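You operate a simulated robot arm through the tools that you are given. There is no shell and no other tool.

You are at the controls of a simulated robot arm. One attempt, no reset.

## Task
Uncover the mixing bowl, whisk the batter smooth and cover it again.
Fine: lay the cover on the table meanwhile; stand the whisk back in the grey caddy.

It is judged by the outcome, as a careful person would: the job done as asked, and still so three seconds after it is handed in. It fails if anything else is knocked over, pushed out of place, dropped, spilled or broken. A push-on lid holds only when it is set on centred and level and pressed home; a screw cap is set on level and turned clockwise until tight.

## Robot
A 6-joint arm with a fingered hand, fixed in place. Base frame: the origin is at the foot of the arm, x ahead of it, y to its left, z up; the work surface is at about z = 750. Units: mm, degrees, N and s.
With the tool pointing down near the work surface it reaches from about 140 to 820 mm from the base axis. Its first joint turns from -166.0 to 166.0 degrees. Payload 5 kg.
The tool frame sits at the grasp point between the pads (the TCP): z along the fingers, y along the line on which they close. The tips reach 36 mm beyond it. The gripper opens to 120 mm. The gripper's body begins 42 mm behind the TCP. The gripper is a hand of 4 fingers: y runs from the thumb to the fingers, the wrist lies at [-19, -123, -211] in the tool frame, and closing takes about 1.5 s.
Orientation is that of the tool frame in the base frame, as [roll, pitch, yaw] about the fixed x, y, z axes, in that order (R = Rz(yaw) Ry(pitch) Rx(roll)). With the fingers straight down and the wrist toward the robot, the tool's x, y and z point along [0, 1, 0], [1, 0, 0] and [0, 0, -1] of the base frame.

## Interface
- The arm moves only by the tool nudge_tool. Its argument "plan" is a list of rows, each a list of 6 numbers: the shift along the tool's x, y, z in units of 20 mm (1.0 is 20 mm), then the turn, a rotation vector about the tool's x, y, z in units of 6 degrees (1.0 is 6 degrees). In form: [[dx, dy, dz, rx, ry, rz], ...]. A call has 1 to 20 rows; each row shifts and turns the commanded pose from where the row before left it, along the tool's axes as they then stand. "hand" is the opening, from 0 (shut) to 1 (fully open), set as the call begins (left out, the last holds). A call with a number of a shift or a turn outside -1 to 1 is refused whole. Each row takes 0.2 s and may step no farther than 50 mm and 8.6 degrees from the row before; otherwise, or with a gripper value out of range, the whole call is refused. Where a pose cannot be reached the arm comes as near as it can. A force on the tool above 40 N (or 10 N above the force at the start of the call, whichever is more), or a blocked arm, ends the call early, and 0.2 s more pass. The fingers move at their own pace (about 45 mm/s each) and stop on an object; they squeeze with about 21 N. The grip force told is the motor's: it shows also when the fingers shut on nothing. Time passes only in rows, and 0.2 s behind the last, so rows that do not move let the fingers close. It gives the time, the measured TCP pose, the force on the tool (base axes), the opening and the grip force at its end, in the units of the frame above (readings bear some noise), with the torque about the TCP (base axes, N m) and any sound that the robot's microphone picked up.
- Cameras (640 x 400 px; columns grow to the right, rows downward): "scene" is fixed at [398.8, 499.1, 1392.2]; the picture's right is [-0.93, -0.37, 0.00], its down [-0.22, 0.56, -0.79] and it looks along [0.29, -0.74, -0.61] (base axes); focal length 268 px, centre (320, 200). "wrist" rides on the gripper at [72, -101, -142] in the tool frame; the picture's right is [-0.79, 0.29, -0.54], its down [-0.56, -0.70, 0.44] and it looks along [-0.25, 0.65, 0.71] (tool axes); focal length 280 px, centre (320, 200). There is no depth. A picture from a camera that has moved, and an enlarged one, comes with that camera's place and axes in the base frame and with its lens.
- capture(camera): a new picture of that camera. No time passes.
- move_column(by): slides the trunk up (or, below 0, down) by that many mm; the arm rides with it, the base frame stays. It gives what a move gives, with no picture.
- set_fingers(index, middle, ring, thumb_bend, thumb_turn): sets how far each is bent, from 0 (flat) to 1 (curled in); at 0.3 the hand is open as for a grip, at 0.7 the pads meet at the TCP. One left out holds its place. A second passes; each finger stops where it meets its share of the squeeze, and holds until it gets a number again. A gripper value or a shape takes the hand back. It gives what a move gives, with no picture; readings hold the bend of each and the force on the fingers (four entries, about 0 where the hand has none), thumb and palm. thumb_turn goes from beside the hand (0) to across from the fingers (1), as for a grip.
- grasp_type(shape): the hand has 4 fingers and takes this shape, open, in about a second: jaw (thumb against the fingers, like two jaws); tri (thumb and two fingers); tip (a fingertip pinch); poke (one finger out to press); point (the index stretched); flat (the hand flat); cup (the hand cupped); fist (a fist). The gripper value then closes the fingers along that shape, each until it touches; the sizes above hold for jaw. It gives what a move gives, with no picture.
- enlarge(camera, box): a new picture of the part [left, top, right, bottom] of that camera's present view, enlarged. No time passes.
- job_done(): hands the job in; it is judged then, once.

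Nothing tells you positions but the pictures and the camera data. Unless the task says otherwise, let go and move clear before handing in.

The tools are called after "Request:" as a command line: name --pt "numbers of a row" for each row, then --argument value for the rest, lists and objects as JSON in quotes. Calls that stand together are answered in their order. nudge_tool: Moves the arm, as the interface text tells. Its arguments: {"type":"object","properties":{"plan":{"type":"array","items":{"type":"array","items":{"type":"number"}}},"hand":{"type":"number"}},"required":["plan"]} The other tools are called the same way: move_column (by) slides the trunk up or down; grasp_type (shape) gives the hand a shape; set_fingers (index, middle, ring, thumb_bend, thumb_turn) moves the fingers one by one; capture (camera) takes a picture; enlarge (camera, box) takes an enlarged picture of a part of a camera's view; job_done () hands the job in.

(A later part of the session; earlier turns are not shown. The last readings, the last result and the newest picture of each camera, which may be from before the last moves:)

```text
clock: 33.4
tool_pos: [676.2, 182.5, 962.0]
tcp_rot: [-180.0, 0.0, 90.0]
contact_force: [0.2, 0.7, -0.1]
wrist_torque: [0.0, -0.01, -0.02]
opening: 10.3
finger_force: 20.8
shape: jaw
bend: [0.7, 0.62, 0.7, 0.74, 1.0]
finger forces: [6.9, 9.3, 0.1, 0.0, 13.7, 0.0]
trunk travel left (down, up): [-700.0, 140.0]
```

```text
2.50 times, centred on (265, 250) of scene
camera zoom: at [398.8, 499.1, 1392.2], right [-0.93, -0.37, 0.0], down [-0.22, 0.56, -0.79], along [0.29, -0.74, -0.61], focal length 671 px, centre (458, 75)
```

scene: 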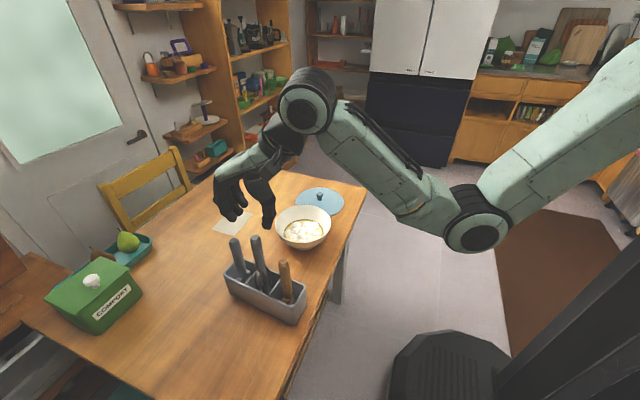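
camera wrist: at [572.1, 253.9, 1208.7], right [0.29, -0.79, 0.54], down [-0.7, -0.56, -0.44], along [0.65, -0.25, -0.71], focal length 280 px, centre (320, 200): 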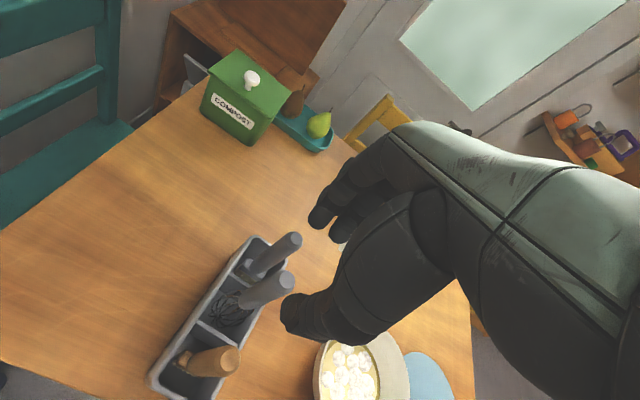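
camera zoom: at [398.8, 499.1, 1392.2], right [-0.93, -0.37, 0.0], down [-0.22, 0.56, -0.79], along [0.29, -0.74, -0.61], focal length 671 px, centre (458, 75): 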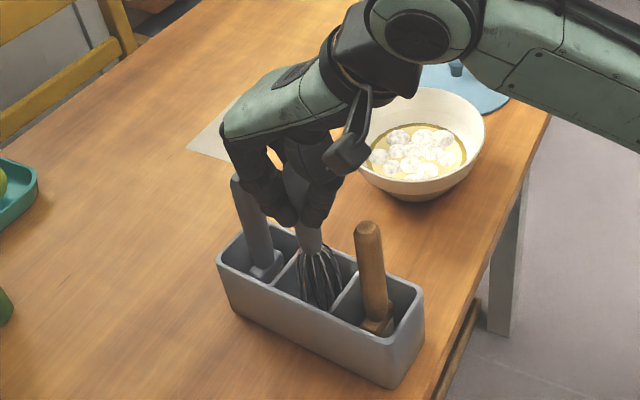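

The handle is held by thumb, index and middle. I'll lift gently and check that the whisk comes straight up.

Request:
nudge_tool --pt "0 0 -0.15 0 0 0" --pt "0 0 -0.25 0 0 0" --pt "0 0 -0.3 0 0 0" --pt "0 0 -0.3 0 0 0"

Request:
enlarge --camera "scene" --box '[200, 170, 330, 330]'

Request:
enlarge --camera "wrist" --box '[200, 160, 400, 360]'

```text
clock: 34.4
tool_pos: [676.7, 184.1, 981.4]
tcp_rot: [-180.0, 0.1, 90.0]
contact_force: [-0.3, 0.0, -0.6]
wrist_torque: [-0.01, 0.01, 0.03]
opening: 10.1
finger_force: 21.2
shape: jaw
bend: [0.7, 0.62, 0.7, 0.74, 1.0]
finger forces: [6.8, 9.2, 0.1, 0.1, 13.5, 0.0]
trunk travel left (down, up): [-700.0, 140.0]
```

```text
2.50 times, centred on (265, 250) of scene
camera zoom: at [398.8, 499.1, 1392.2], right [-0.93, -0.37, 0.0], down [-0.22, 0.56, -0.79], along [0.29, -0.74, -0.61], focal length 671 px, centre (458, 75)
```

zoom: 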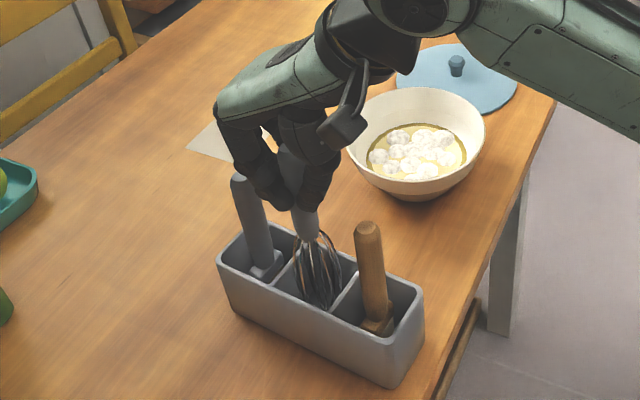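

```text
2.00 times, centred on (300, 260) of wrist
camera zoom: at [575.4, 255.0, 1125.4], right [0.29, -0.79, 0.54], down [-0.7, -0.56, -0.44], along [0.65, -0.25, -0.71], focal length 561 px, centre (360, 80)
```

zoom: 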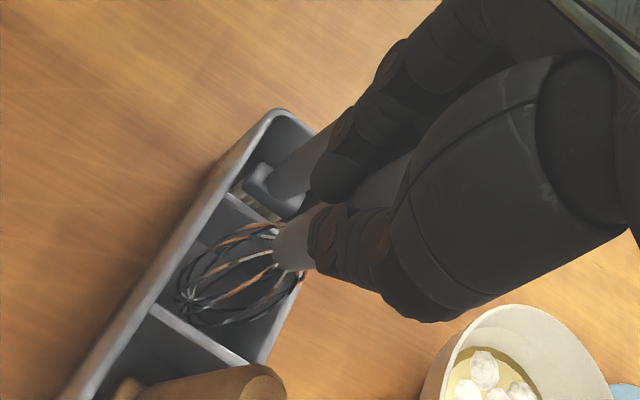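

The whisk is rising cleanly. I'll lift it clear of the caddy rim.

Request:
nudge_tool --pt "0 0 -0.4 0 0 0" --pt "0 0 -0.5 0 0 0" --pt "0 0 -0.6 0 0 0" --pt "0 0 -0.6 0 0 0" --pt "0 0 -0.6 0 0 0" --pt "0 0 -0.6 0 0 0" --pt "0 0 -0.6 0 0 0" --pt "0 0 -0.6 0 0 0" --pt "0 0 -0.6 0 0 0" --pt "0 0 -0.4 0 0 0" --pt "0 0 0 0 0 0"

Request:
enlarge --camera "scene" --box '[200, 130, 330, 320]'

Request:
capture --camera "wrist"

```text
clock: 36.8
tool_pos: [676.1, 183.9, 1092.0]
tcp_rot: [-180.0, -0.1, 90.0]
contact_force: [-0.5, -0.1, -2.2]
wrist_torque: [0.03, 0.0, 0.01]
opening: 10.2
finger_force: 21.2
shape: jaw
bend: [0.7, 0.62, 0.7, 0.74, 1.0]
finger forces: [6.6, 9.2, 0.0, 0.0, 13.5, 0.0]
trunk travel left (down, up): [-700.0, 140.0]
```

```text
2.11 times, centred on (265, 225) of scene
camera zoom: at [398.8, 499.1, 1392.2], right [-0.93, -0.37, 0.0], down [-0.22, 0.56, -0.79], along [0.29, -0.74, -0.61], focal length 565 px, centre (436, 147)
```

zoom: 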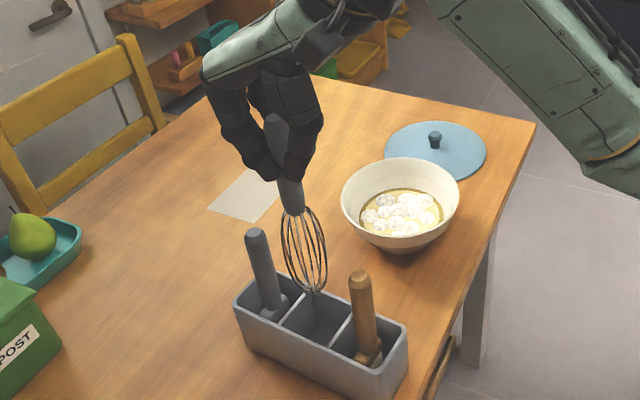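

```text
taken
camera wrist: at [574.9, 256.0, 1234.7], right [0.29, -0.79, 0.54], down [-0.7, -0.56, -0.44], along [0.65, -0.25, -0.71], focal length 280 px, centre (320, 200)
```

wrist: 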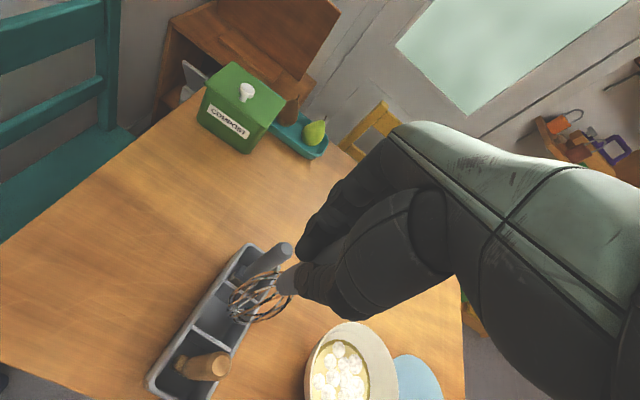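

The whisk hangs free above the caddy. I'll enlarge to find the lower tip of the wire head relative to the TCP.

Request:
enlarge --camera "wrist" --box '[160, 220, 400, 400]'

Request:
enlarge --camera "scene" --box '[240, 150, 300, 250]'

```text
2.22 times, centred on (280, 310) of wrist
camera zoom: at [574.9, 256.0, 1234.7], right [0.29, -0.79, 0.54], down [-0.7, -0.56, -0.44], along [0.65, -0.25, -0.71], focal length 623 px, centre (409, -44)
```

zoom: 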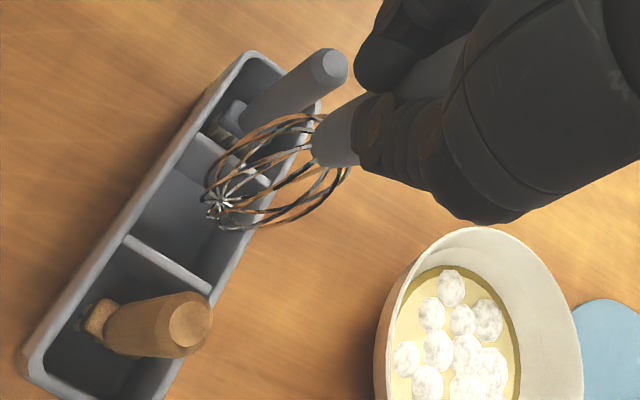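

```text
4.00 times, centred on (270, 200) of scene
camera zoom: at [398.8, 499.1, 1392.2], right [-0.93, -0.37, 0.0], down [-0.22, 0.56, -0.79], along [0.29, -0.74, -0.61], focal length 1073 px, centre (520, 200)
```

zoom: 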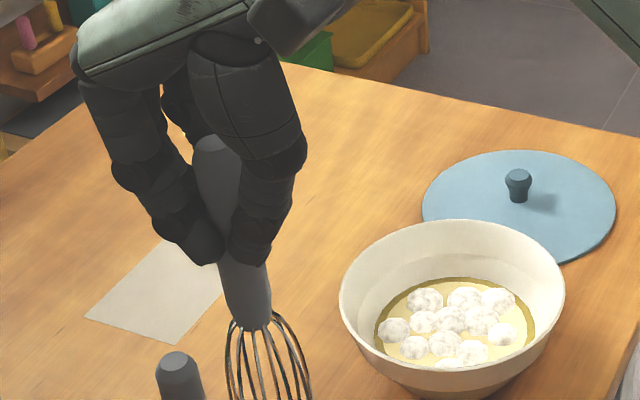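

The whisk tip is roughly 212 mm below the TCP and hangs nearly vertical. I'll carry it smoothly over to the bowl centre.

Request:
nudge_tool --pt "-0.3 0 0 0 0 0" --pt "-0.6 0.01 0 0 0 0" --pt "-0.75 0.01 0 0 0 0" --pt "-0.75 0.01 0 0 0 0" --pt "-0.75 0.01 0 0 0 0" --pt "-0.75 0.01 0 0 0 0" --pt "-0.75 0.01 0 0 0 0" --pt "-0.75 0.01 0 0 0 0" --pt "-0.75 0.01 0 0 0 0" --pt "-0.75 0.01 0 0 0 0" --pt "-0.75 0.01 0 0 0 0" --pt "-0.75 0.01 0 0 0 0" --pt "-0.75 0.01 0 0 0 0" --pt "-0.75 0.01 0 0 0 0" --pt "-0.75 0.01 0 0 0 0" --pt "-0.75 0.01 0 0 0 0" --pt "-0.4 0 0 0 0 0" --pt "0 0 0 0 0 0"

Request:
capture --camera "wrist"

Request:
enlarge --camera "scene" --box '[240, 110, 370, 260]'

```text
clock: 40.6
tool_pos: [678.8, -53.4, 1091.0]
tcp_rot: [180.0, 0.0, 90.0]
contact_force: [-0.5, -0.2, -1.4]
wrist_torque: [0.0, 0.03, -0.02]
opening: 10.2
finger_force: 21.1
shape: jaw
bend: [0.7, 0.62, 0.7, 0.74, 1.0]
finger forces: [6.9, 9.3, 0.0, 0.0, 13.5, 0.0]
trunk travel left (down, up): [-700.0, 140.0]
```

```text
taken
camera wrist: at [577.9, 18.9, 1234.2], right [0.29, -0.79, 0.54], down [-0.7, -0.56, -0.44], along [0.65, -0.25, -0.71], focal length 280 px, centre (320, 200)
```

wrist: 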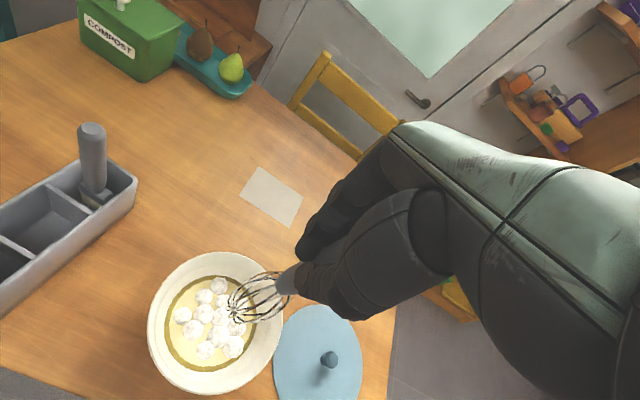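

```text
2.67 times, centred on (305, 185) of scene
camera zoom: at [398.8, 499.1, 1392.2], right [-0.93, -0.37, 0.0], down [-0.22, 0.56, -0.79], along [0.29, -0.74, -0.61], focal length 715 px, centre (360, 240)
```

zoom: 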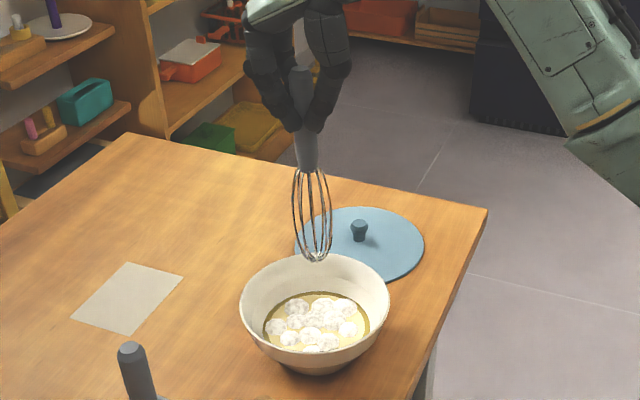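

The whisk hangs above the bowl. I'll enlarge to check where the whisk tip is relative to the bowl centre.

Request:
enlarge --camera "wrist" --box '[140, 230, 340, 400]'

Request:
enlarge --camera "scene" --box '[270, 150, 350, 255]'

```text
2.35 times, centred on (240, 315) of wrist
camera zoom: at [577.9, 18.9, 1234.2], right [0.29, -0.79, 0.54], down [-0.7, -0.56, -0.44], along [0.65, -0.25, -0.71], focal length 660 px, centre (508, -71)
```

zoom: 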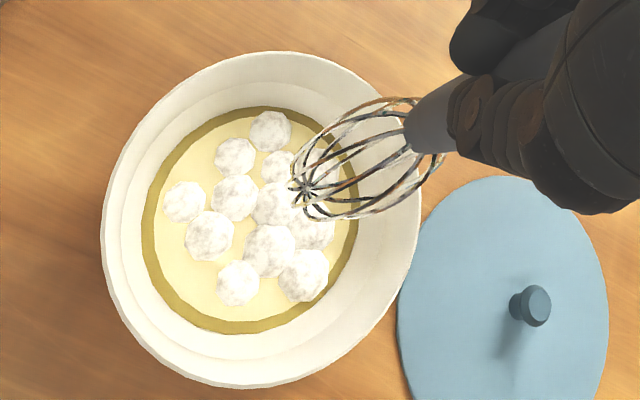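

```text
3.81 times, centred on (310, 202) of scene
camera zoom: at [398.8, 499.1, 1392.2], right [-0.93, -0.37, 0.0], down [-0.22, 0.56, -0.79], along [0.29, -0.74, -0.61], focal length 1022 px, centre (358, 190)
```

zoom: 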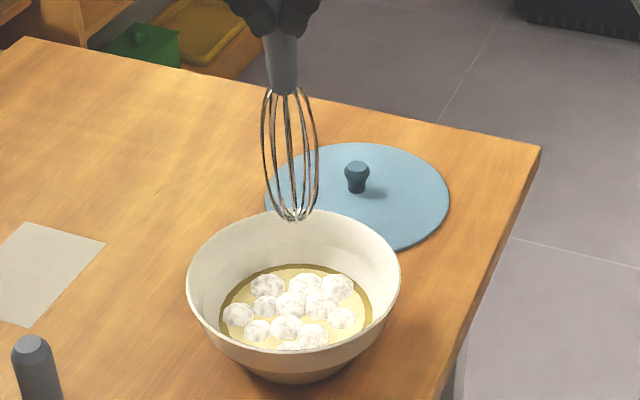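

The tip sits about 202 mm below the TCP and about 4 mm short of bowl centre in x. I'll correct that and lower the whisk into the batter, slowly near the end.

Request:
nudge_tool --pt "0 0.2 0.3 0 0 0" --pt "0 0 0.6 0 0 0" --pt "0 0 0.6 0 0 0" --pt "0 0 0.6 0 0 0" --pt "0 0 0.6 0 0 0" --pt "0 0 0.6 0 0 0" --pt "0 0 0.5 0 0 0" --pt "0 0 0.4 0 0 0" --pt "0 0 0.3 0 0 0" --pt "0 0 0 0 0 0"

Request:
enlarge --camera "wrist" --box '[140, 230, 340, 400]'

Request:
enlarge --camera "scene" --box '[270, 150, 350, 255]'

```text
clock: 42.8
tool_pos: [683.0, -51.5, 1000.6]
tcp_rot: [180.0, -0.1, 90.0]
contact_force: [0.2, -0.6, -0.2]
wrist_torque: [-0.01, 0.01, -0.01]
opening: 10.2
finger_force: 20.3
shape: jaw
bend: [0.7, 0.62, 0.7, 0.75, 1.0]
finger forces: [6.9, 9.3, 0.0, 0.0, 13.4, 0.0]
trunk travel left (down, up): [-700.0, 140.0]
```

```text
2.35 times, centred on (240, 315) of wrist
camera zoom: at [581.6, 19.1, 1144.6], right [0.29, -0.79, 0.54], down [-0.7, -0.56, -0.44], along [0.65, -0.25, -0.71], focal length 660 px, centre (508, -71)
```

zoom: 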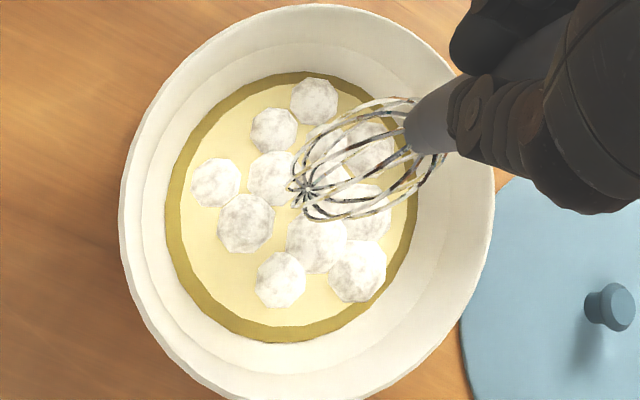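

```text
3.81 times, centred on (310, 202) of scene
camera zoom: at [398.8, 499.1, 1392.2], right [-0.93, -0.37, 0.0], down [-0.22, 0.56, -0.79], along [0.29, -0.74, -0.61], focal length 1022 px, centre (358, 190)
```

zoom: 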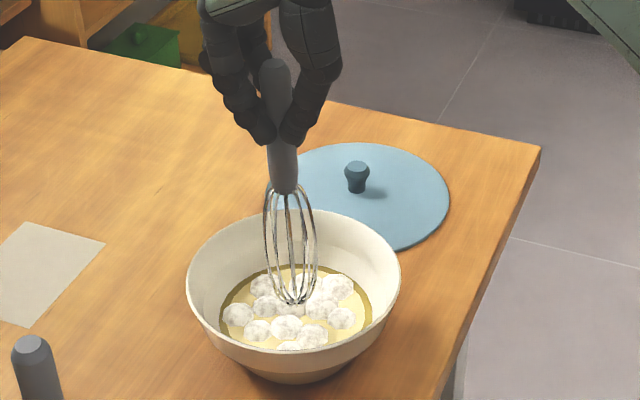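

The tip is just above the batter and well centred. I'll lower it into the batter gradually, watching the force.

Request:
nudge_tool --pt "0 0 0.25 0 0 0" --pt "0 0 0.25 0 0 0" --pt "0 0 0.25 0 0 0" --pt "0 0 0.25 0 0 0" --pt "0 0 0 0 0 0"

Request:
nudge_tool --pt "0 0 0.15 0 0 0" --pt "0 0 0.15 0 0 0" --pt "0 0 0 0 0 0"

Request:
enlarge --camera "wrist" --box '[140, 230, 340, 400]'

Request:
enlarge --camera "scene" --box '[270, 150, 350, 255]'

```text
clock: 44.0
tool_pos: [683.5, -54.1, 982.1]
tcp_rot: [180.0, 0.0, 89.9]
contact_force: [0.7, -0.2, -0.5]
wrist_torque: [0.01, 0.0, -0.04]
opening: 9.9
finger_force: 21.0
shape: jaw
bend: [0.7, 0.62, 0.7, 0.75, 1.0]
finger forces: [6.7, 9.4, 0.1, 0.0, 13.4, 0.0]
trunk travel left (down, up): [-700.0, 140.0]
```

```text
clock: 44.8
tool_pos: [681.4, -53.0, 974.8]
tcp_rot: [-179.9, -0.1, 90.1]
contact_force: [0.0, -0.5, -0.1]
wrist_torque: [-0.02, 0.04, -0.02]
opening: 10.0
finger_force: 20.4
shape: jaw
bend: [0.7, 0.62, 0.7, 0.75, 1.0]
finger forces: [6.7, 9.3, 0.1, 0.0, 13.5, 0.0]
trunk travel left (down, up): [-700.0, 140.0]
```

```text
2.35 times, centred on (240, 315) of wrist
camera zoom: at [580.9, 18.9, 1118.7], right [0.29, -0.79, 0.54], down [-0.7, -0.56, -0.44], along [0.65, -0.25, -0.71], focal length 660 px, centre (508, -71)
```

zoom: 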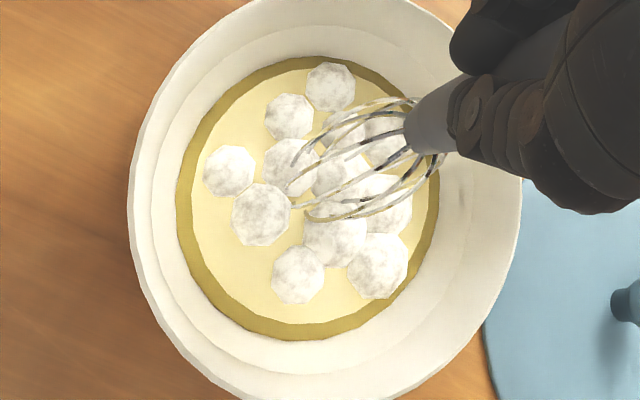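

```text
3.81 times, centred on (310, 202) of scene
camera zoom: at [398.8, 499.1, 1392.2], right [-0.93, -0.37, 0.0], down [-0.22, 0.56, -0.79], along [0.29, -0.74, -0.61], focal length 1022 px, centre (358, 190)
```

zoom: 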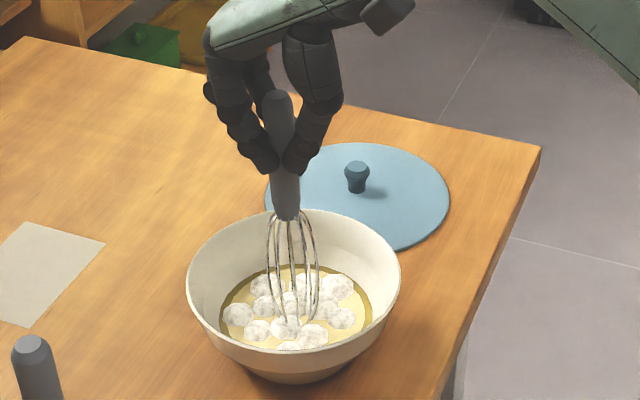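

The whisk is in the batter with no contact on the bowl. I'll start stirring with one circle of 25 mm radius and check the effect.

Request:
nudge_tool --pt "0 0.5 0 0 0 0" --pt "0 0.75 0 0 0 0" --pt "0.735 -0.239 0 0 0 0" --pt "0.455 -0.625 0 0 0 0" --pt "0 -0.773 0 0 0 0" --pt "-0.455 -0.625 0 0 0 0" --pt "-0.735 -0.239 0 0 0 0" --pt "-0.735 0.239 0 0 0 0" --pt "-0.455 0.625 0 0 0 0" --pt "0 0.773 0 0 0 0" --pt "0.455 0.625 0 0 0 0" --pt "0.735 0.239 0 0 0 0"

Request:
enlarge --camera "wrist" --box '[140, 230, 340, 400]'

Request:
enlarge --camera "scene" --box '[270, 150, 350, 255]'

```text
clock: 47.4
tool_pos: [707.7, -51.2, 974.9]
tcp_rot: [180.0, 0.0, 90.0]
contact_force: [0.3, 0.9, -0.9]
wrist_torque: [-0.02, 0.01, 0.01]
opening: 10.2
finger_force: 20.8
shape: jaw
bend: [0.7, 0.61, 0.7, 0.75, 1.0]
finger forces: [6.5, 9.5, 0.0, 0.1, 13.3, 0.0]
trunk travel left (down, up): [-700.0, 140.0]
```

```text
2.35 times, centred on (240, 315) of wrist
camera zoom: at [607.0, 20.2, 1117.7], right [0.29, -0.79, 0.54], down [-0.7, -0.56, -0.44], along [0.65, -0.25, -0.71], focal length 660 px, centre (508, -71)
```

zoom: 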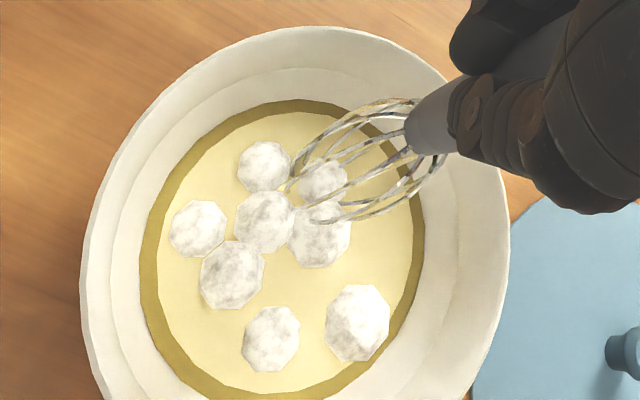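

```text
3.81 times, centred on (310, 202) of scene
camera zoom: at [398.8, 499.1, 1392.2], right [-0.93, -0.37, 0.0], down [-0.22, 0.56, -0.79], along [0.29, -0.74, -0.61], focal length 1022 px, centre (358, 190)
```

zoom: 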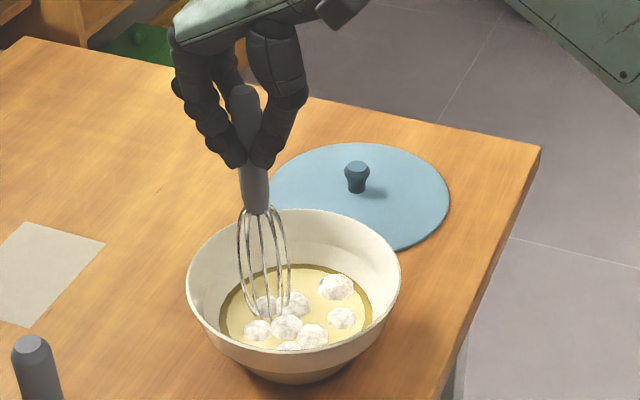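

The lumps are breaking up (fewer now) and the bowl has not moved. I continue with two more circles.

Request:
nudge_tool --pt "0.735 -0.239 0 0 0 0" --pt "0.455 -0.625 0 0 0 0" --pt "0 -0.773 0 0 0 0" --pt "-0.455 -0.625 0 0 0 0" --pt "-0.735 -0.239 0 0 0 0" --pt "-0.735 0.239 0 0 0 0" --pt "-0.455 0.625 0 0 0 0" --pt "0 0.773 0 0 0 0" --pt "0.455 0.625 0 0 0 0" --pt "0.735 0.239 0 0 0 0" --pt "0.735 -0.239 0 0 0 0" --pt "0.455 -0.625 0 0 0 0" --pt "0 -0.773 0 0 0 0" --pt "-0.455 -0.625 0 0 0 0" --pt "-0.735 -0.239 0 0 0 0" --pt "-0.735 0.239 0 0 0 0" --pt "-0.455 0.625 0 0 0 0" --pt "0 0.773 0 0 0 0" --pt "0.455 0.625 0 0 0 0" --pt "0.735 0.239 0 0 0 0"

Request:
enlarge --camera "wrist" --box '[140, 230, 340, 400]'

Request:
enlarge --camera "scene" --box '[270, 150, 350, 255]'

```text
clock: 51.6
tool_pos: [710.1, -52.5, 976.3]
tcp_rot: [-179.9, -0.1, 90.0]
contact_force: [-1.3, -0.9, -0.7]
wrist_torque: [-0.01, 0.0, -0.01]
opening: 10.3
finger_force: 20.9
shape: jaw
bend: [0.7, 0.61, 0.7, 0.75, 1.0]
finger forces: [6.7, 10.4, 0.0, 0.0, 12.8, 0.0]
trunk travel left (down, up): [-700.0, 140.0]
```

```text
2.35 times, centred on (240, 315) of wrist
camera zoom: at [608.5, 19.5, 1118.6], right [0.29, -0.79, 0.54], down [-0.7, -0.56, -0.44], along [0.65, -0.25, -0.71], focal length 660 px, centre (508, -71)
```

zoom: 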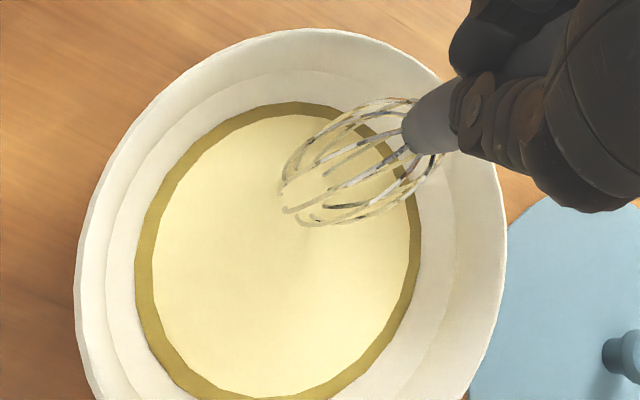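

```text
3.81 times, centred on (310, 202) of scene
camera zoom: at [398.8, 499.1, 1392.2], right [-0.93, -0.37, 0.0], down [-0.22, 0.56, -0.79], along [0.29, -0.74, -0.61], focal length 1022 px, centre (358, 190)
```

zoom: 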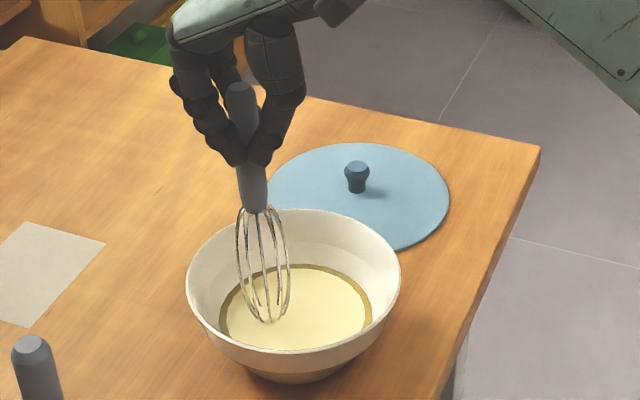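

All lumps are gone. I'll do one more full circle for good measure and then return to the bowl centre.

Request:
nudge_tool --pt "0.735 -0.239 0 0 0 0" --pt "0.455 -0.625 0 0 0 0" --pt "0 -0.773 0 0 0 0" --pt "-0.455 -0.625 0 0 0 0" --pt "-0.735 -0.239 0 0 0 0" --pt "-0.735 0.239 0 0 0 0" --pt "-0.455 0.625 0 0 0 0" --pt "0 0.773 0 0 0 0" --pt "0.455 0.625 0 0 0 0" --pt "0.735 0.239 0 0 0 0" --pt "0 -0.7 0 0 0 0" --pt "0 -0.55 0 0 0 0" --pt "0 0 0 0 0 0"

Request:
enlarge --camera "scene" --box '[270, 150, 350, 255]'

Request:
enlarge --camera "wrist" --box '[140, 230, 340, 400]'

```text
clock: 54.4
tool_pos: [684.1, -53.0, 974.4]
tcp_rot: [-180.0, 0.1, 90.0]
contact_force: [-0.4, -0.7, -0.8]
wrist_torque: [0.01, -0.01, -0.03]
opening: 10.2
finger_force: 21.2
shape: jaw
bend: [0.7, 0.61, 0.7, 0.75, 1.0]
finger forces: [6.8, 10.4, 0.1, 0.0, 12.9, 0.0]
trunk travel left (down, up): [-700.0, 140.0]
```

```text
3.81 times, centred on (310, 202) of scene
camera zoom: at [398.8, 499.1, 1392.2], right [-0.93, -0.37, 0.0], down [-0.22, 0.56, -0.79], along [0.29, -0.74, -0.61], focal length 1022 px, centre (358, 190)
```

zoom: 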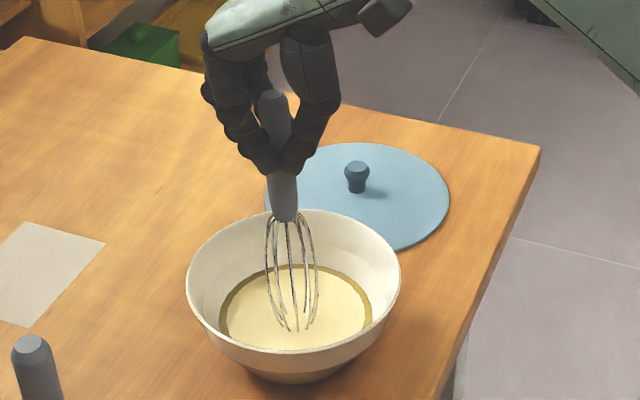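

```text
2.35 times, centred on (240, 315) of wrist
camera zoom: at [582.5, 18.9, 1117.5], right [0.29, -0.79, 0.54], down [-0.7, -0.56, -0.44], along [0.65, -0.25, -0.71], focal length 660 px, centre (508, -71)
```

zoom: 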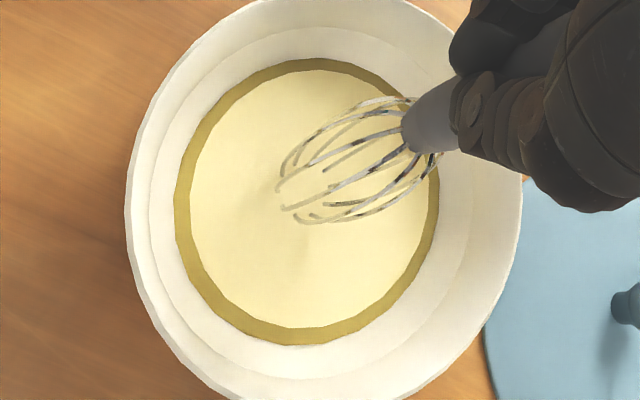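

The batter is smooth and the bowl unmoved. I'll raise the whisk above the batter slowly and pause over the bowl so any batter drips back in.

Request:
nudge_tool --pt "0 0 -0.25 0 0 0" --pt "0 0 -0.25 0 0 0" --pt "0 0 -0.3 0 0 0" --pt "0 0 -0.3 0 0 0" --pt "0 0 -0.3 0 0 0" --pt "0 0 -0.1 0 0 0" --pt "0 0 0 0 0 0" --pt "0 0 0 0 0 0" --pt "0 0 0 0 0 0" --pt "0 0 0 0 0 0" --pt "0 0 0 0 0 0" --pt "0 0 0 0 0 0" --pt "0 0 0 0 0 0" --pt "0 0 0 0 0 0"

Request:
enlarge --camera "scene" --box '[270, 150, 350, 255]'

Request:
enlarge --camera "wrist" --box '[140, 230, 340, 400]'

```text
clock: 57.4
tool_pos: [682.7, -52.1, 1004.8]
tcp_rot: [-180.0, 0.0, 90.1]
contact_force: [0.1, -0.7, -0.1]
wrist_torque: [-0.02, 0.0, -0.02]
opening: 10.2
finger_force: 21.2
shape: jaw
bend: [0.7, 0.61, 0.7, 0.75, 1.0]
finger forces: [6.6, 10.4, 0.0, 0.0, 12.9, 0.0]
trunk travel left (down, up): [-700.0, 140.0]
```

```text
3.81 times, centred on (310, 202) of scene
camera zoom: at [398.8, 499.1, 1392.2], right [-0.93, -0.37, 0.0], down [-0.22, 0.56, -0.79], along [0.29, -0.74, -0.61], focal length 1022 px, centre (358, 190)
```

zoom: 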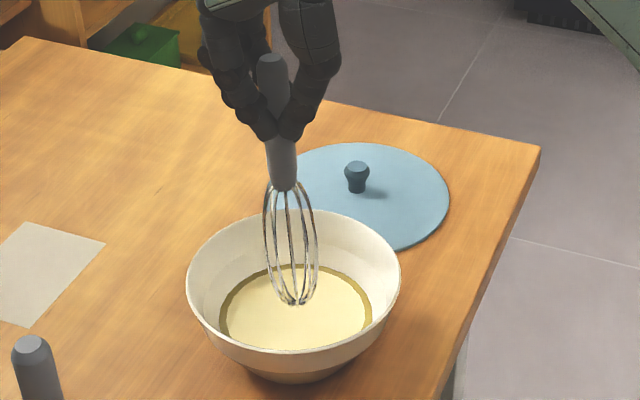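

```text
2.35 times, centred on (240, 315) of wrist
camera zoom: at [581.7, 19.4, 1148.3], right [0.29, -0.79, 0.54], down [-0.7, -0.56, -0.44], along [0.65, -0.25, -0.71], focal length 660 px, centre (508, -71)
```

zoom: 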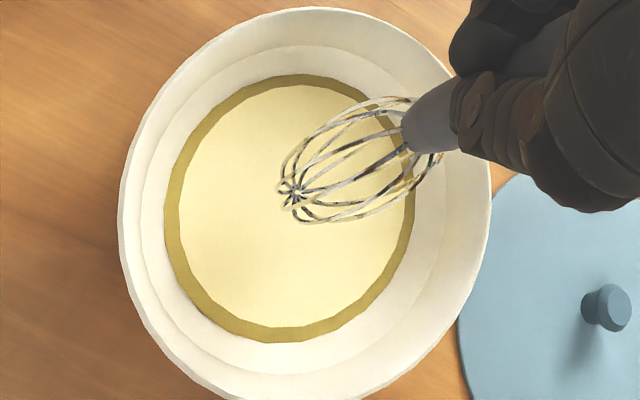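

The whisk seems to have tilted a couple of degrees in the grip. I'll raise it above the rim, still over the bowl, and measure the lean before going back to the caddy.

Request:
nudge_tool --pt "0 0 -0.4 0 0 0" --pt "0 0 -0.6 0 0 0" --pt "0 0 -0.6 0 0 0" --pt "0 0 -0.6 0 0 0" --pt "0 0 -0.6 0 0 0" --pt "0 0 -0.6 0 0 0" --pt "0 0 -0.6 0 0 0" --pt "0 0 -0.5 0 0 0" --pt "0 0 0 0 0 0" --pt "0 0 0 0 0 0" --pt "0 0 0 0 0 0"

Request:
enlarge --camera "scene" --box '[270, 120, 340, 220]'

Request:
enlarge --camera "wrist" --box '[210, 230, 340, 350]'

```text
clock: 59.8
tool_pos: [684.2, -53.1, 1093.8]
tcp_rot: [180.0, 0.0, 90.0]
contact_force: [-1.3, -0.4, 0.0]
wrist_torque: [0.02, -0.02, 0.02]
opening: 10.1
finger_force: 21.2
shape: jaw
bend: [0.7, 0.61, 0.7, 0.75, 1.0]
finger forces: [6.6, 10.3, 0.1, 0.0, 13.0, 0.0]
trunk travel left (down, up): [-700.0, 140.0]
```

```text
4.00 times, centred on (305, 170) of scene
camera zoom: at [398.8, 499.1, 1392.2], right [-0.93, -0.37, 0.0], down [-0.22, 0.56, -0.79], along [0.29, -0.74, -0.61], focal length 1073 px, centre (380, 320)
```

zoom: 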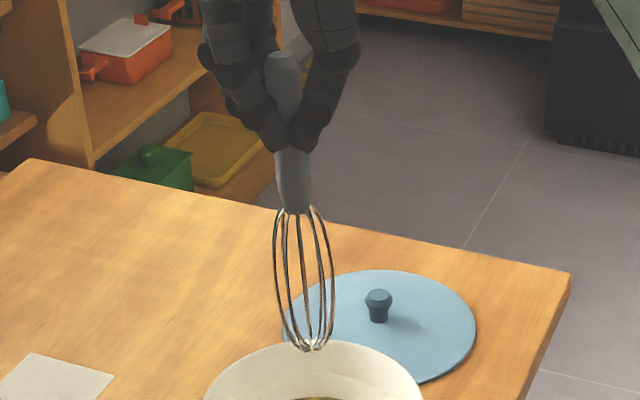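

```text
3.33 times, centred on (275, 290) of wrist
camera zoom: at [581.8, 19.2, 1238.2], right [0.29, -0.79, 0.54], down [-0.7, -0.56, -0.44], along [0.65, -0.25, -0.71], focal length 935 px, centre (470, -100)
```

zoom: 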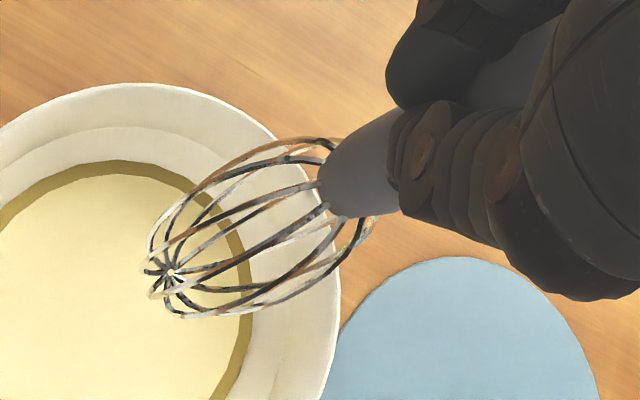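

Tip leans about 3° toward the robot. I'll rotate the hand by about -2.4° to bring the whisk upright, then carry it back over the caddy's middle compartment.

Request:
nudge_tool --pt "0 0 0 -0.2 0 0" --pt "0 0 0 -0.2 0 0" --pt "0.3 0 0 0 0 0" --pt "0.6 -0.03 0 0 0 0" --pt "0.75 -0.03 0 0 0 0" --pt "0.75 -0.03 0 0 0 0" --pt "0.75 -0.03 0 0 0 0" --pt "0.75 -0.03 0 0 0 0" --pt "0.75 -0.03 0 0 0 0" --pt "0.75 -0.03 0 0 0 0" --pt "0.75 -0.03 0 0 0 0" --pt "0.75 -0.03 0 0 0 0" --pt "0.75 -0.03 0 0 0 0" --pt "0.75 -0.03 0 0 0 0" --pt "0.75 -0.02 0 0 0 0" --pt "0.75 -0.02 0 0 0 0" --pt "0.75 0 0 0 0 0" --pt "0.75 0 0 0 0 0" --pt "0.37 0 0 0 0 0" --pt "0 0 0 0 0 0"

Request:
enlarge --camera "scene" --box '[210, 150, 320, 330]'

Request:
enlarge --camera "wrist" --box '[140, 220, 340, 400]'

```text
clock: 64.0
tool_pos: [675.8, 184.0, 1095.4]
tcp_rot: [177.6, 0.0, 90.1]
contact_force: [-0.1, -0.8, 0.2]
wrist_torque: [-0.01, -0.02, 0.0]
opening: 10.0
finger_force: 20.7
shape: jaw
bend: [0.7, 0.61, 0.7, 0.75, 1.0]
finger forces: [6.8, 10.4, 0.0, 0.0, 13.2, 0.1]
trunk travel left (down, up): [-700.0, 140.0]
```

```text
2.22 times, centred on (265, 240) of scene
camera zoom: at [398.8, 499.1, 1392.2], right [-0.93, -0.37, 0.0], down [-0.22, 0.56, -0.79], along [0.29, -0.74, -0.61], focal length 596 px, centre (442, 111)
```

zoom: 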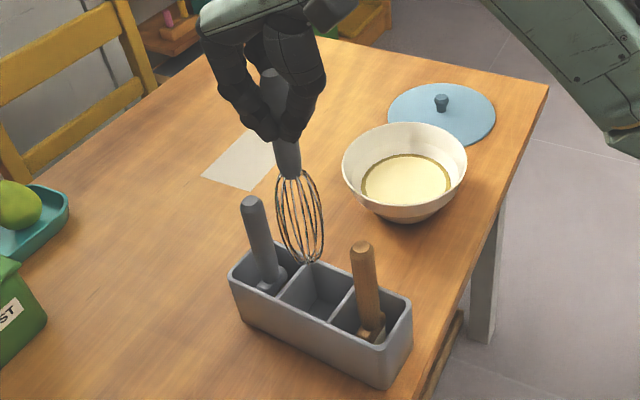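

```text
2.22 times, centred on (240, 310) of wrist
camera zoom: at [568.5, 254.6, 1234.3], right [0.27, -0.79, 0.55], down [-0.68, -0.56, -0.47], along [0.68, -0.25, -0.69], focal length 623 px, centre (498, -44)
```

zoom: 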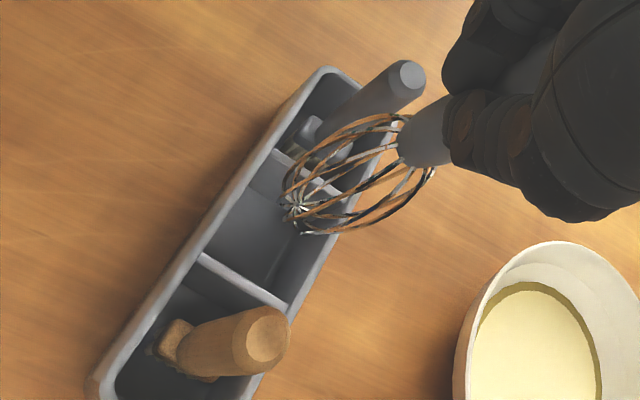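

The whisk is above the middle compartment, tip near (670, 181) against a compartment centre of about (676, 177). I'll trim the small y offset and tilt, then lower until the tip is just above the rim.

Request:
nudge_tool --pt "-0.05 0.08 0 0 -0.15 0" --pt "0 0.05 0.5 0 0 0" --pt "0 0 0.6 0 0 0" --pt "0 0 0.6 0 0 0" --pt "0 0 0.4 0 0 0" --pt "0 0 0 0 0 0"

Request:
enlarge --camera "scene" --box '[220, 190, 320, 330]'

Request:
enlarge --camera "wrist" --box '[160, 220, 340, 380]'

```text
clock: 65.4
tool_pos: [679.6, 180.5, 1054.4]
tcp_rot: [177.6, 1.0, 90.0]
contact_force: [0.3, 0.1, -1.7]
wrist_torque: [0.02, 0.0, 0.0]
opening: 10.2
finger_force: 21.4
shape: jaw
bend: [0.7, 0.61, 0.7, 0.75, 1.0]
finger forces: [6.7, 10.4, 0.1, 0.0, 13.1, 0.1]
trunk travel left (down, up): [-700.0, 140.0]
```

```text
2.86 times, centred on (270, 260) of scene
camera zoom: at [398.8, 499.1, 1392.2], right [-0.93, -0.37, 0.0], down [-0.22, 0.56, -0.79], along [0.29, -0.74, -0.61], focal length 766 px, centre (463, 29)
```

zoom: 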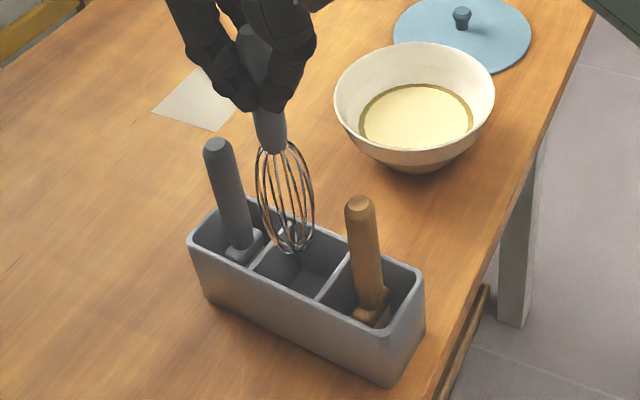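

```text
2.50 times, centred on (250, 300) of wrist
camera zoom: at [572.7, 255.2, 1190.5], right [0.27, -0.78, 0.57], down [-0.68, -0.57, -0.46], along [0.68, -0.26, -0.68], focal length 701 px, centre (495, -50)
```

zoom: 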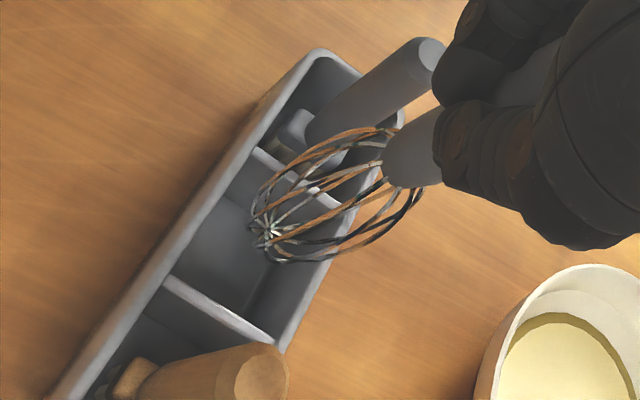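

The tip is centred over the compartment within a couple of millimetres. I'll lower it into the compartment vertically, checking forces along the way.

Request:
nudge_tool --pt "0.007 -0.017 0.4 0 0 0" --pt "0.007 -0.017 0.4 0 0 0" --pt "0.007 -0.017 0.4 0 0 0" --pt "0 0 0 0 0 0"

Request:
enlarge --camera "scene" --box '[220, 190, 320, 330]'

Request:
enlarge --camera "wrist" --box '[160, 220, 340, 380]'

```text
clock: 66.4
tool_pos: [679.9, 180.1, 1029.9]
tcp_rot: [177.7, 0.9, 90.0]
contact_force: [-0.5, -0.5, -0.1]
wrist_torque: [0.01, 0.04, 0.0]
opening: 10.1
finger_force: 20.4
shape: jaw
bend: [0.7, 0.61, 0.7, 0.75, 1.0]
finger forces: [6.8, 10.5, 0.0, 0.0, 13.1, 0.0]
trunk travel left (down, up): [-700.0, 140.0]
```

```text
2.86 times, centred on (270, 260) of scene
camera zoom: at [398.8, 499.1, 1392.2], right [-0.93, -0.37, 0.0], down [-0.22, 0.56, -0.79], along [0.29, -0.74, -0.61], focal length 766 px, centre (463, 29)
```

zoom: 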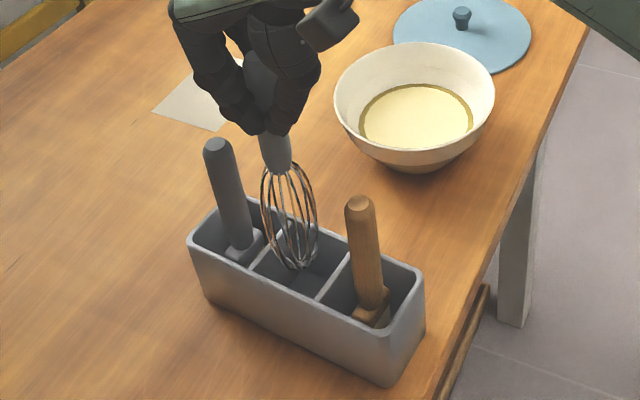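

```text
2.50 times, centred on (250, 300) of wrist
camera zoom: at [573.0, 254.4, 1166.8], right [0.27, -0.78, 0.57], down [-0.68, -0.57, -0.46], along [0.68, -0.26, -0.68], focal length 701 px, centre (495, -50)
```

zoom: 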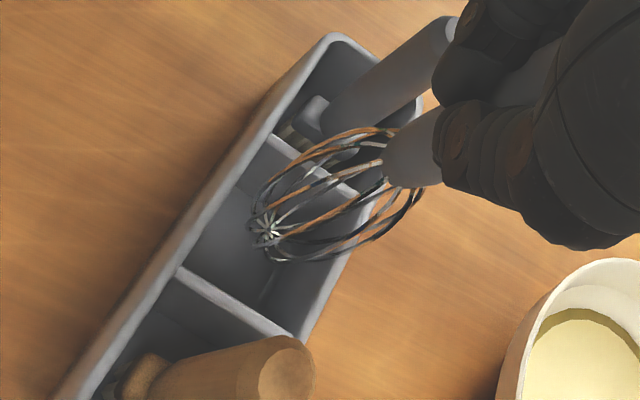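

No contact so far; the wire head is entering the compartment. I continue lowering in steps.

Request:
nudge_tool --pt "0.007 -0.017 0.35 0 0 0" --pt "0.007 -0.017 0.35 0 0 0" --pt "0.007 -0.017 0.35 0 0 0" --pt "0 0 0 0 0 0"

Request:
enlarge --camera "scene" --box '[220, 190, 320, 330]'

Request:
enlarge --camera "wrist" --box '[160, 220, 340, 380]'

```text
clock: 67.4
tool_pos: [680.6, 181.6, 1008.8]
tcp_rot: [177.6, 0.8, 89.9]
contact_force: [0.0, -0.3, -1.6]
wrist_torque: [-0.01, -0.02, 0.01]
opening: 10.1
finger_force: 20.8
shape: jaw
bend: [0.7, 0.61, 0.7, 0.75, 1.0]
finger forces: [6.8, 10.3, 0.1, 0.1, 13.3, 0.0]
trunk travel left (down, up): [-700.0, 140.0]
```

```text
2.86 times, centred on (270, 260) of scene
camera zoom: at [398.8, 499.1, 1392.2], right [-0.93, -0.37, 0.0], down [-0.22, 0.56, -0.79], along [0.29, -0.74, -0.61], focal length 766 px, centre (463, 29)
```

zoom: 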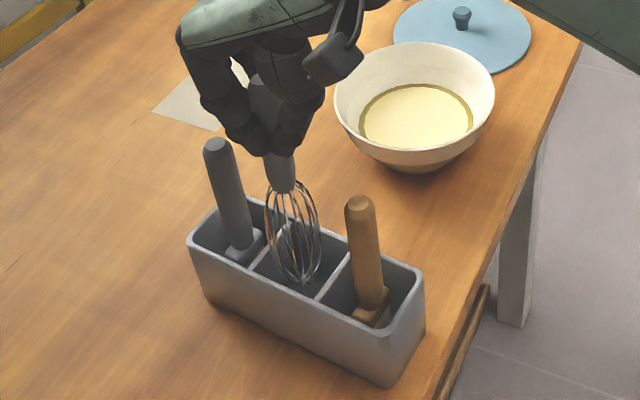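

```text
2.50 times, centred on (250, 300) of wrist
camera zoom: at [572.1, 255.3, 1145.9], right [0.27, -0.78, 0.57], down [-0.68, -0.57, -0.46], along [0.68, -0.26, -0.68], focal length 701 px, centre (495, -50)
```

zoom: 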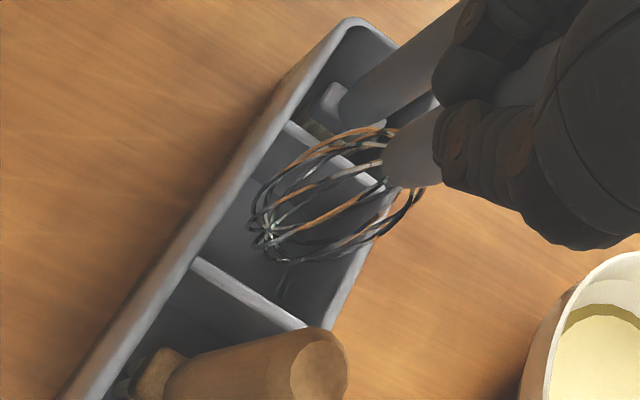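

Still free of contact. Continuing downward.

Request:
nudge_tool --pt "0.007 -0.017 0.35 0 0 0" --pt "0.007 -0.017 0.35 0 0 0" --pt "0.007 -0.017 0.35 0 0 0" --pt "0 0 0 0 0 0"

Request:
enlarge --camera "scene" --box '[220, 190, 320, 330]'

Request:
enlarge --camera "wrist" --box '[160, 220, 340, 380]'

```text
clock: 68.4
tool_pos: [679.6, 181.9, 987.6]
tcp_rot: [177.6, 0.9, 89.9]
contact_force: [-0.5, 0.9, -1.0]
wrist_torque: [0.02, 0.01, -0.01]
opening: 10.2
finger_force: 21.1
shape: jaw
bend: [0.7, 0.61, 0.7, 0.75, 1.0]
finger forces: [6.7, 10.4, 0.0, 0.0, 13.2, 0.0]
trunk travel left (down, up): [-700.0, 140.0]
```

```text
2.86 times, centred on (270, 260) of scene
camera zoom: at [398.8, 499.1, 1392.2], right [-0.93, -0.37, 0.0], down [-0.22, 0.56, -0.79], along [0.29, -0.74, -0.61], focal length 766 px, centre (463, 29)
```

zoom: 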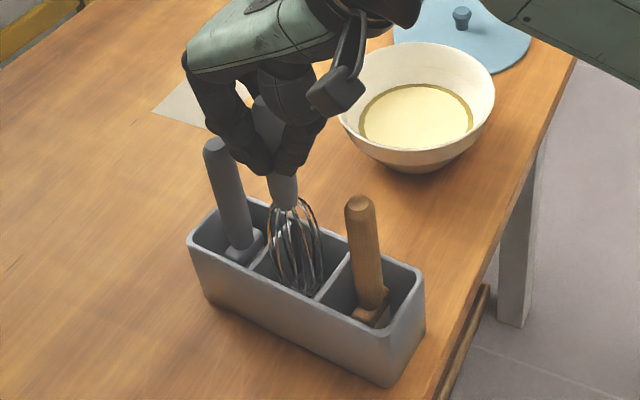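

```text
2.50 times, centred on (250, 300) of wrist
camera zoom: at [573.0, 255.3, 1125.1], right [0.27, -0.78, 0.57], down [-0.68, -0.57, -0.46], along [0.68, -0.26, -0.68], focal length 701 px, centre (495, -50)
```

zoom: 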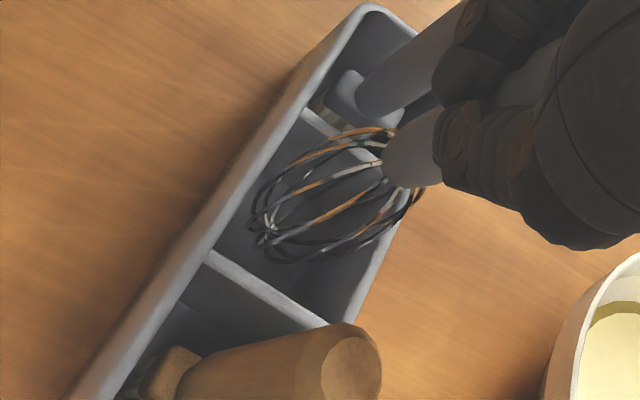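

The wire head is inside the compartment without touching. I'll go down the remaining ~20 mm in fine steps to feel the floor.

Request:
nudge_tool --pt "0.005 -0.012 0.25 0 0 0" --pt "0.005 -0.012 0.25 0 0 0" --pt "0.004 -0.008 0.2 0 0 0" --pt "0 0 0 0 0 0"

Request:
nudge_tool --pt "0.002 -0.005 0.12 0 0 0" --pt "0.002 -0.005 0.12 0 0 0" --pt "0 0 0 0 0 0"

Request:
enlarge --camera "scene" --box '[220, 190, 320, 330]'

Request:
enlarge --camera "wrist" --box '[160, 220, 340, 380]'

```text
clock: 69.4
tool_pos: [679.7, 181.0, 973.6]
tcp_rot: [177.7, 0.9, 90.0]
contact_force: [0.2, -0.4, -0.5]
wrist_torque: [0.02, 0.0, -0.02]
opening: 10.0
finger_force: 20.8
shape: jaw
bend: [0.7, 0.61, 0.7, 0.75, 1.0]
finger forces: [6.7, 10.4, 0.0, 0.1, 13.2, 0.1]
trunk travel left (down, up): [-700.0, 140.0]
```

```text
clock: 70.2
tool_pos: [679.8, 181.5, 968.9]
tcp_rot: [177.6, 0.8, 89.9]
contact_force: [0.6, -0.5, -0.8]
wrist_torque: [-0.04, -0.02, -0.01]
opening: 10.4
finger_force: 20.7
shape: jaw
bend: [0.7, 0.61, 0.7, 0.75, 1.0]
finger forces: [6.7, 10.4, 0.0, 0.0, 13.3, 0.0]
trunk travel left (down, up): [-700.0, 140.0]
```

```text
2.86 times, centred on (270, 260) of scene
camera zoom: at [398.8, 499.1, 1392.2], right [-0.93, -0.37, 0.0], down [-0.22, 0.56, -0.79], along [0.29, -0.74, -0.61], focal length 766 px, centre (463, 29)
```

zoom: 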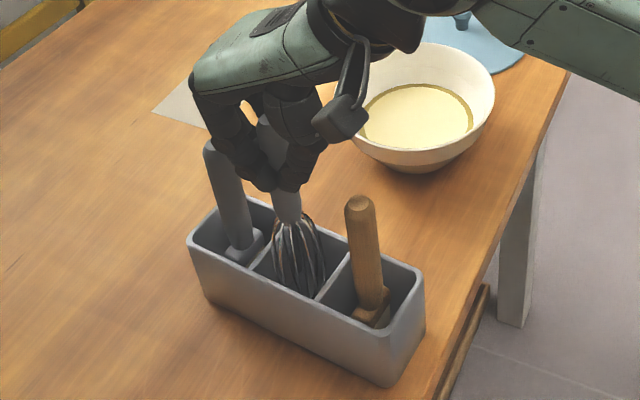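

```text
2.50 times, centred on (250, 300) of wrist
camera zoom: at [573.1, 254.7, 1105.7], right [0.27, -0.78, 0.57], down [-0.68, -0.57, -0.46], along [0.68, -0.26, -0.68], focal length 701 px, centre (495, -50)
```

zoom: 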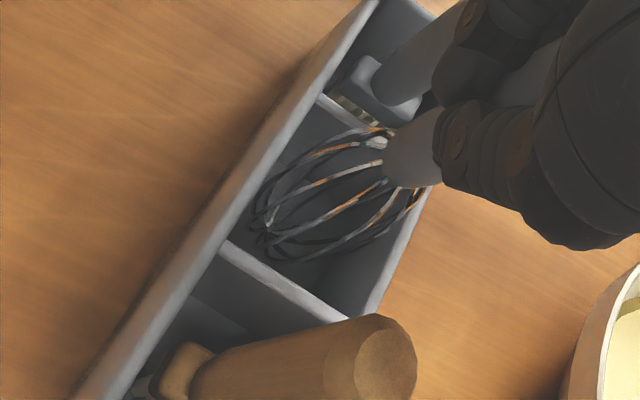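

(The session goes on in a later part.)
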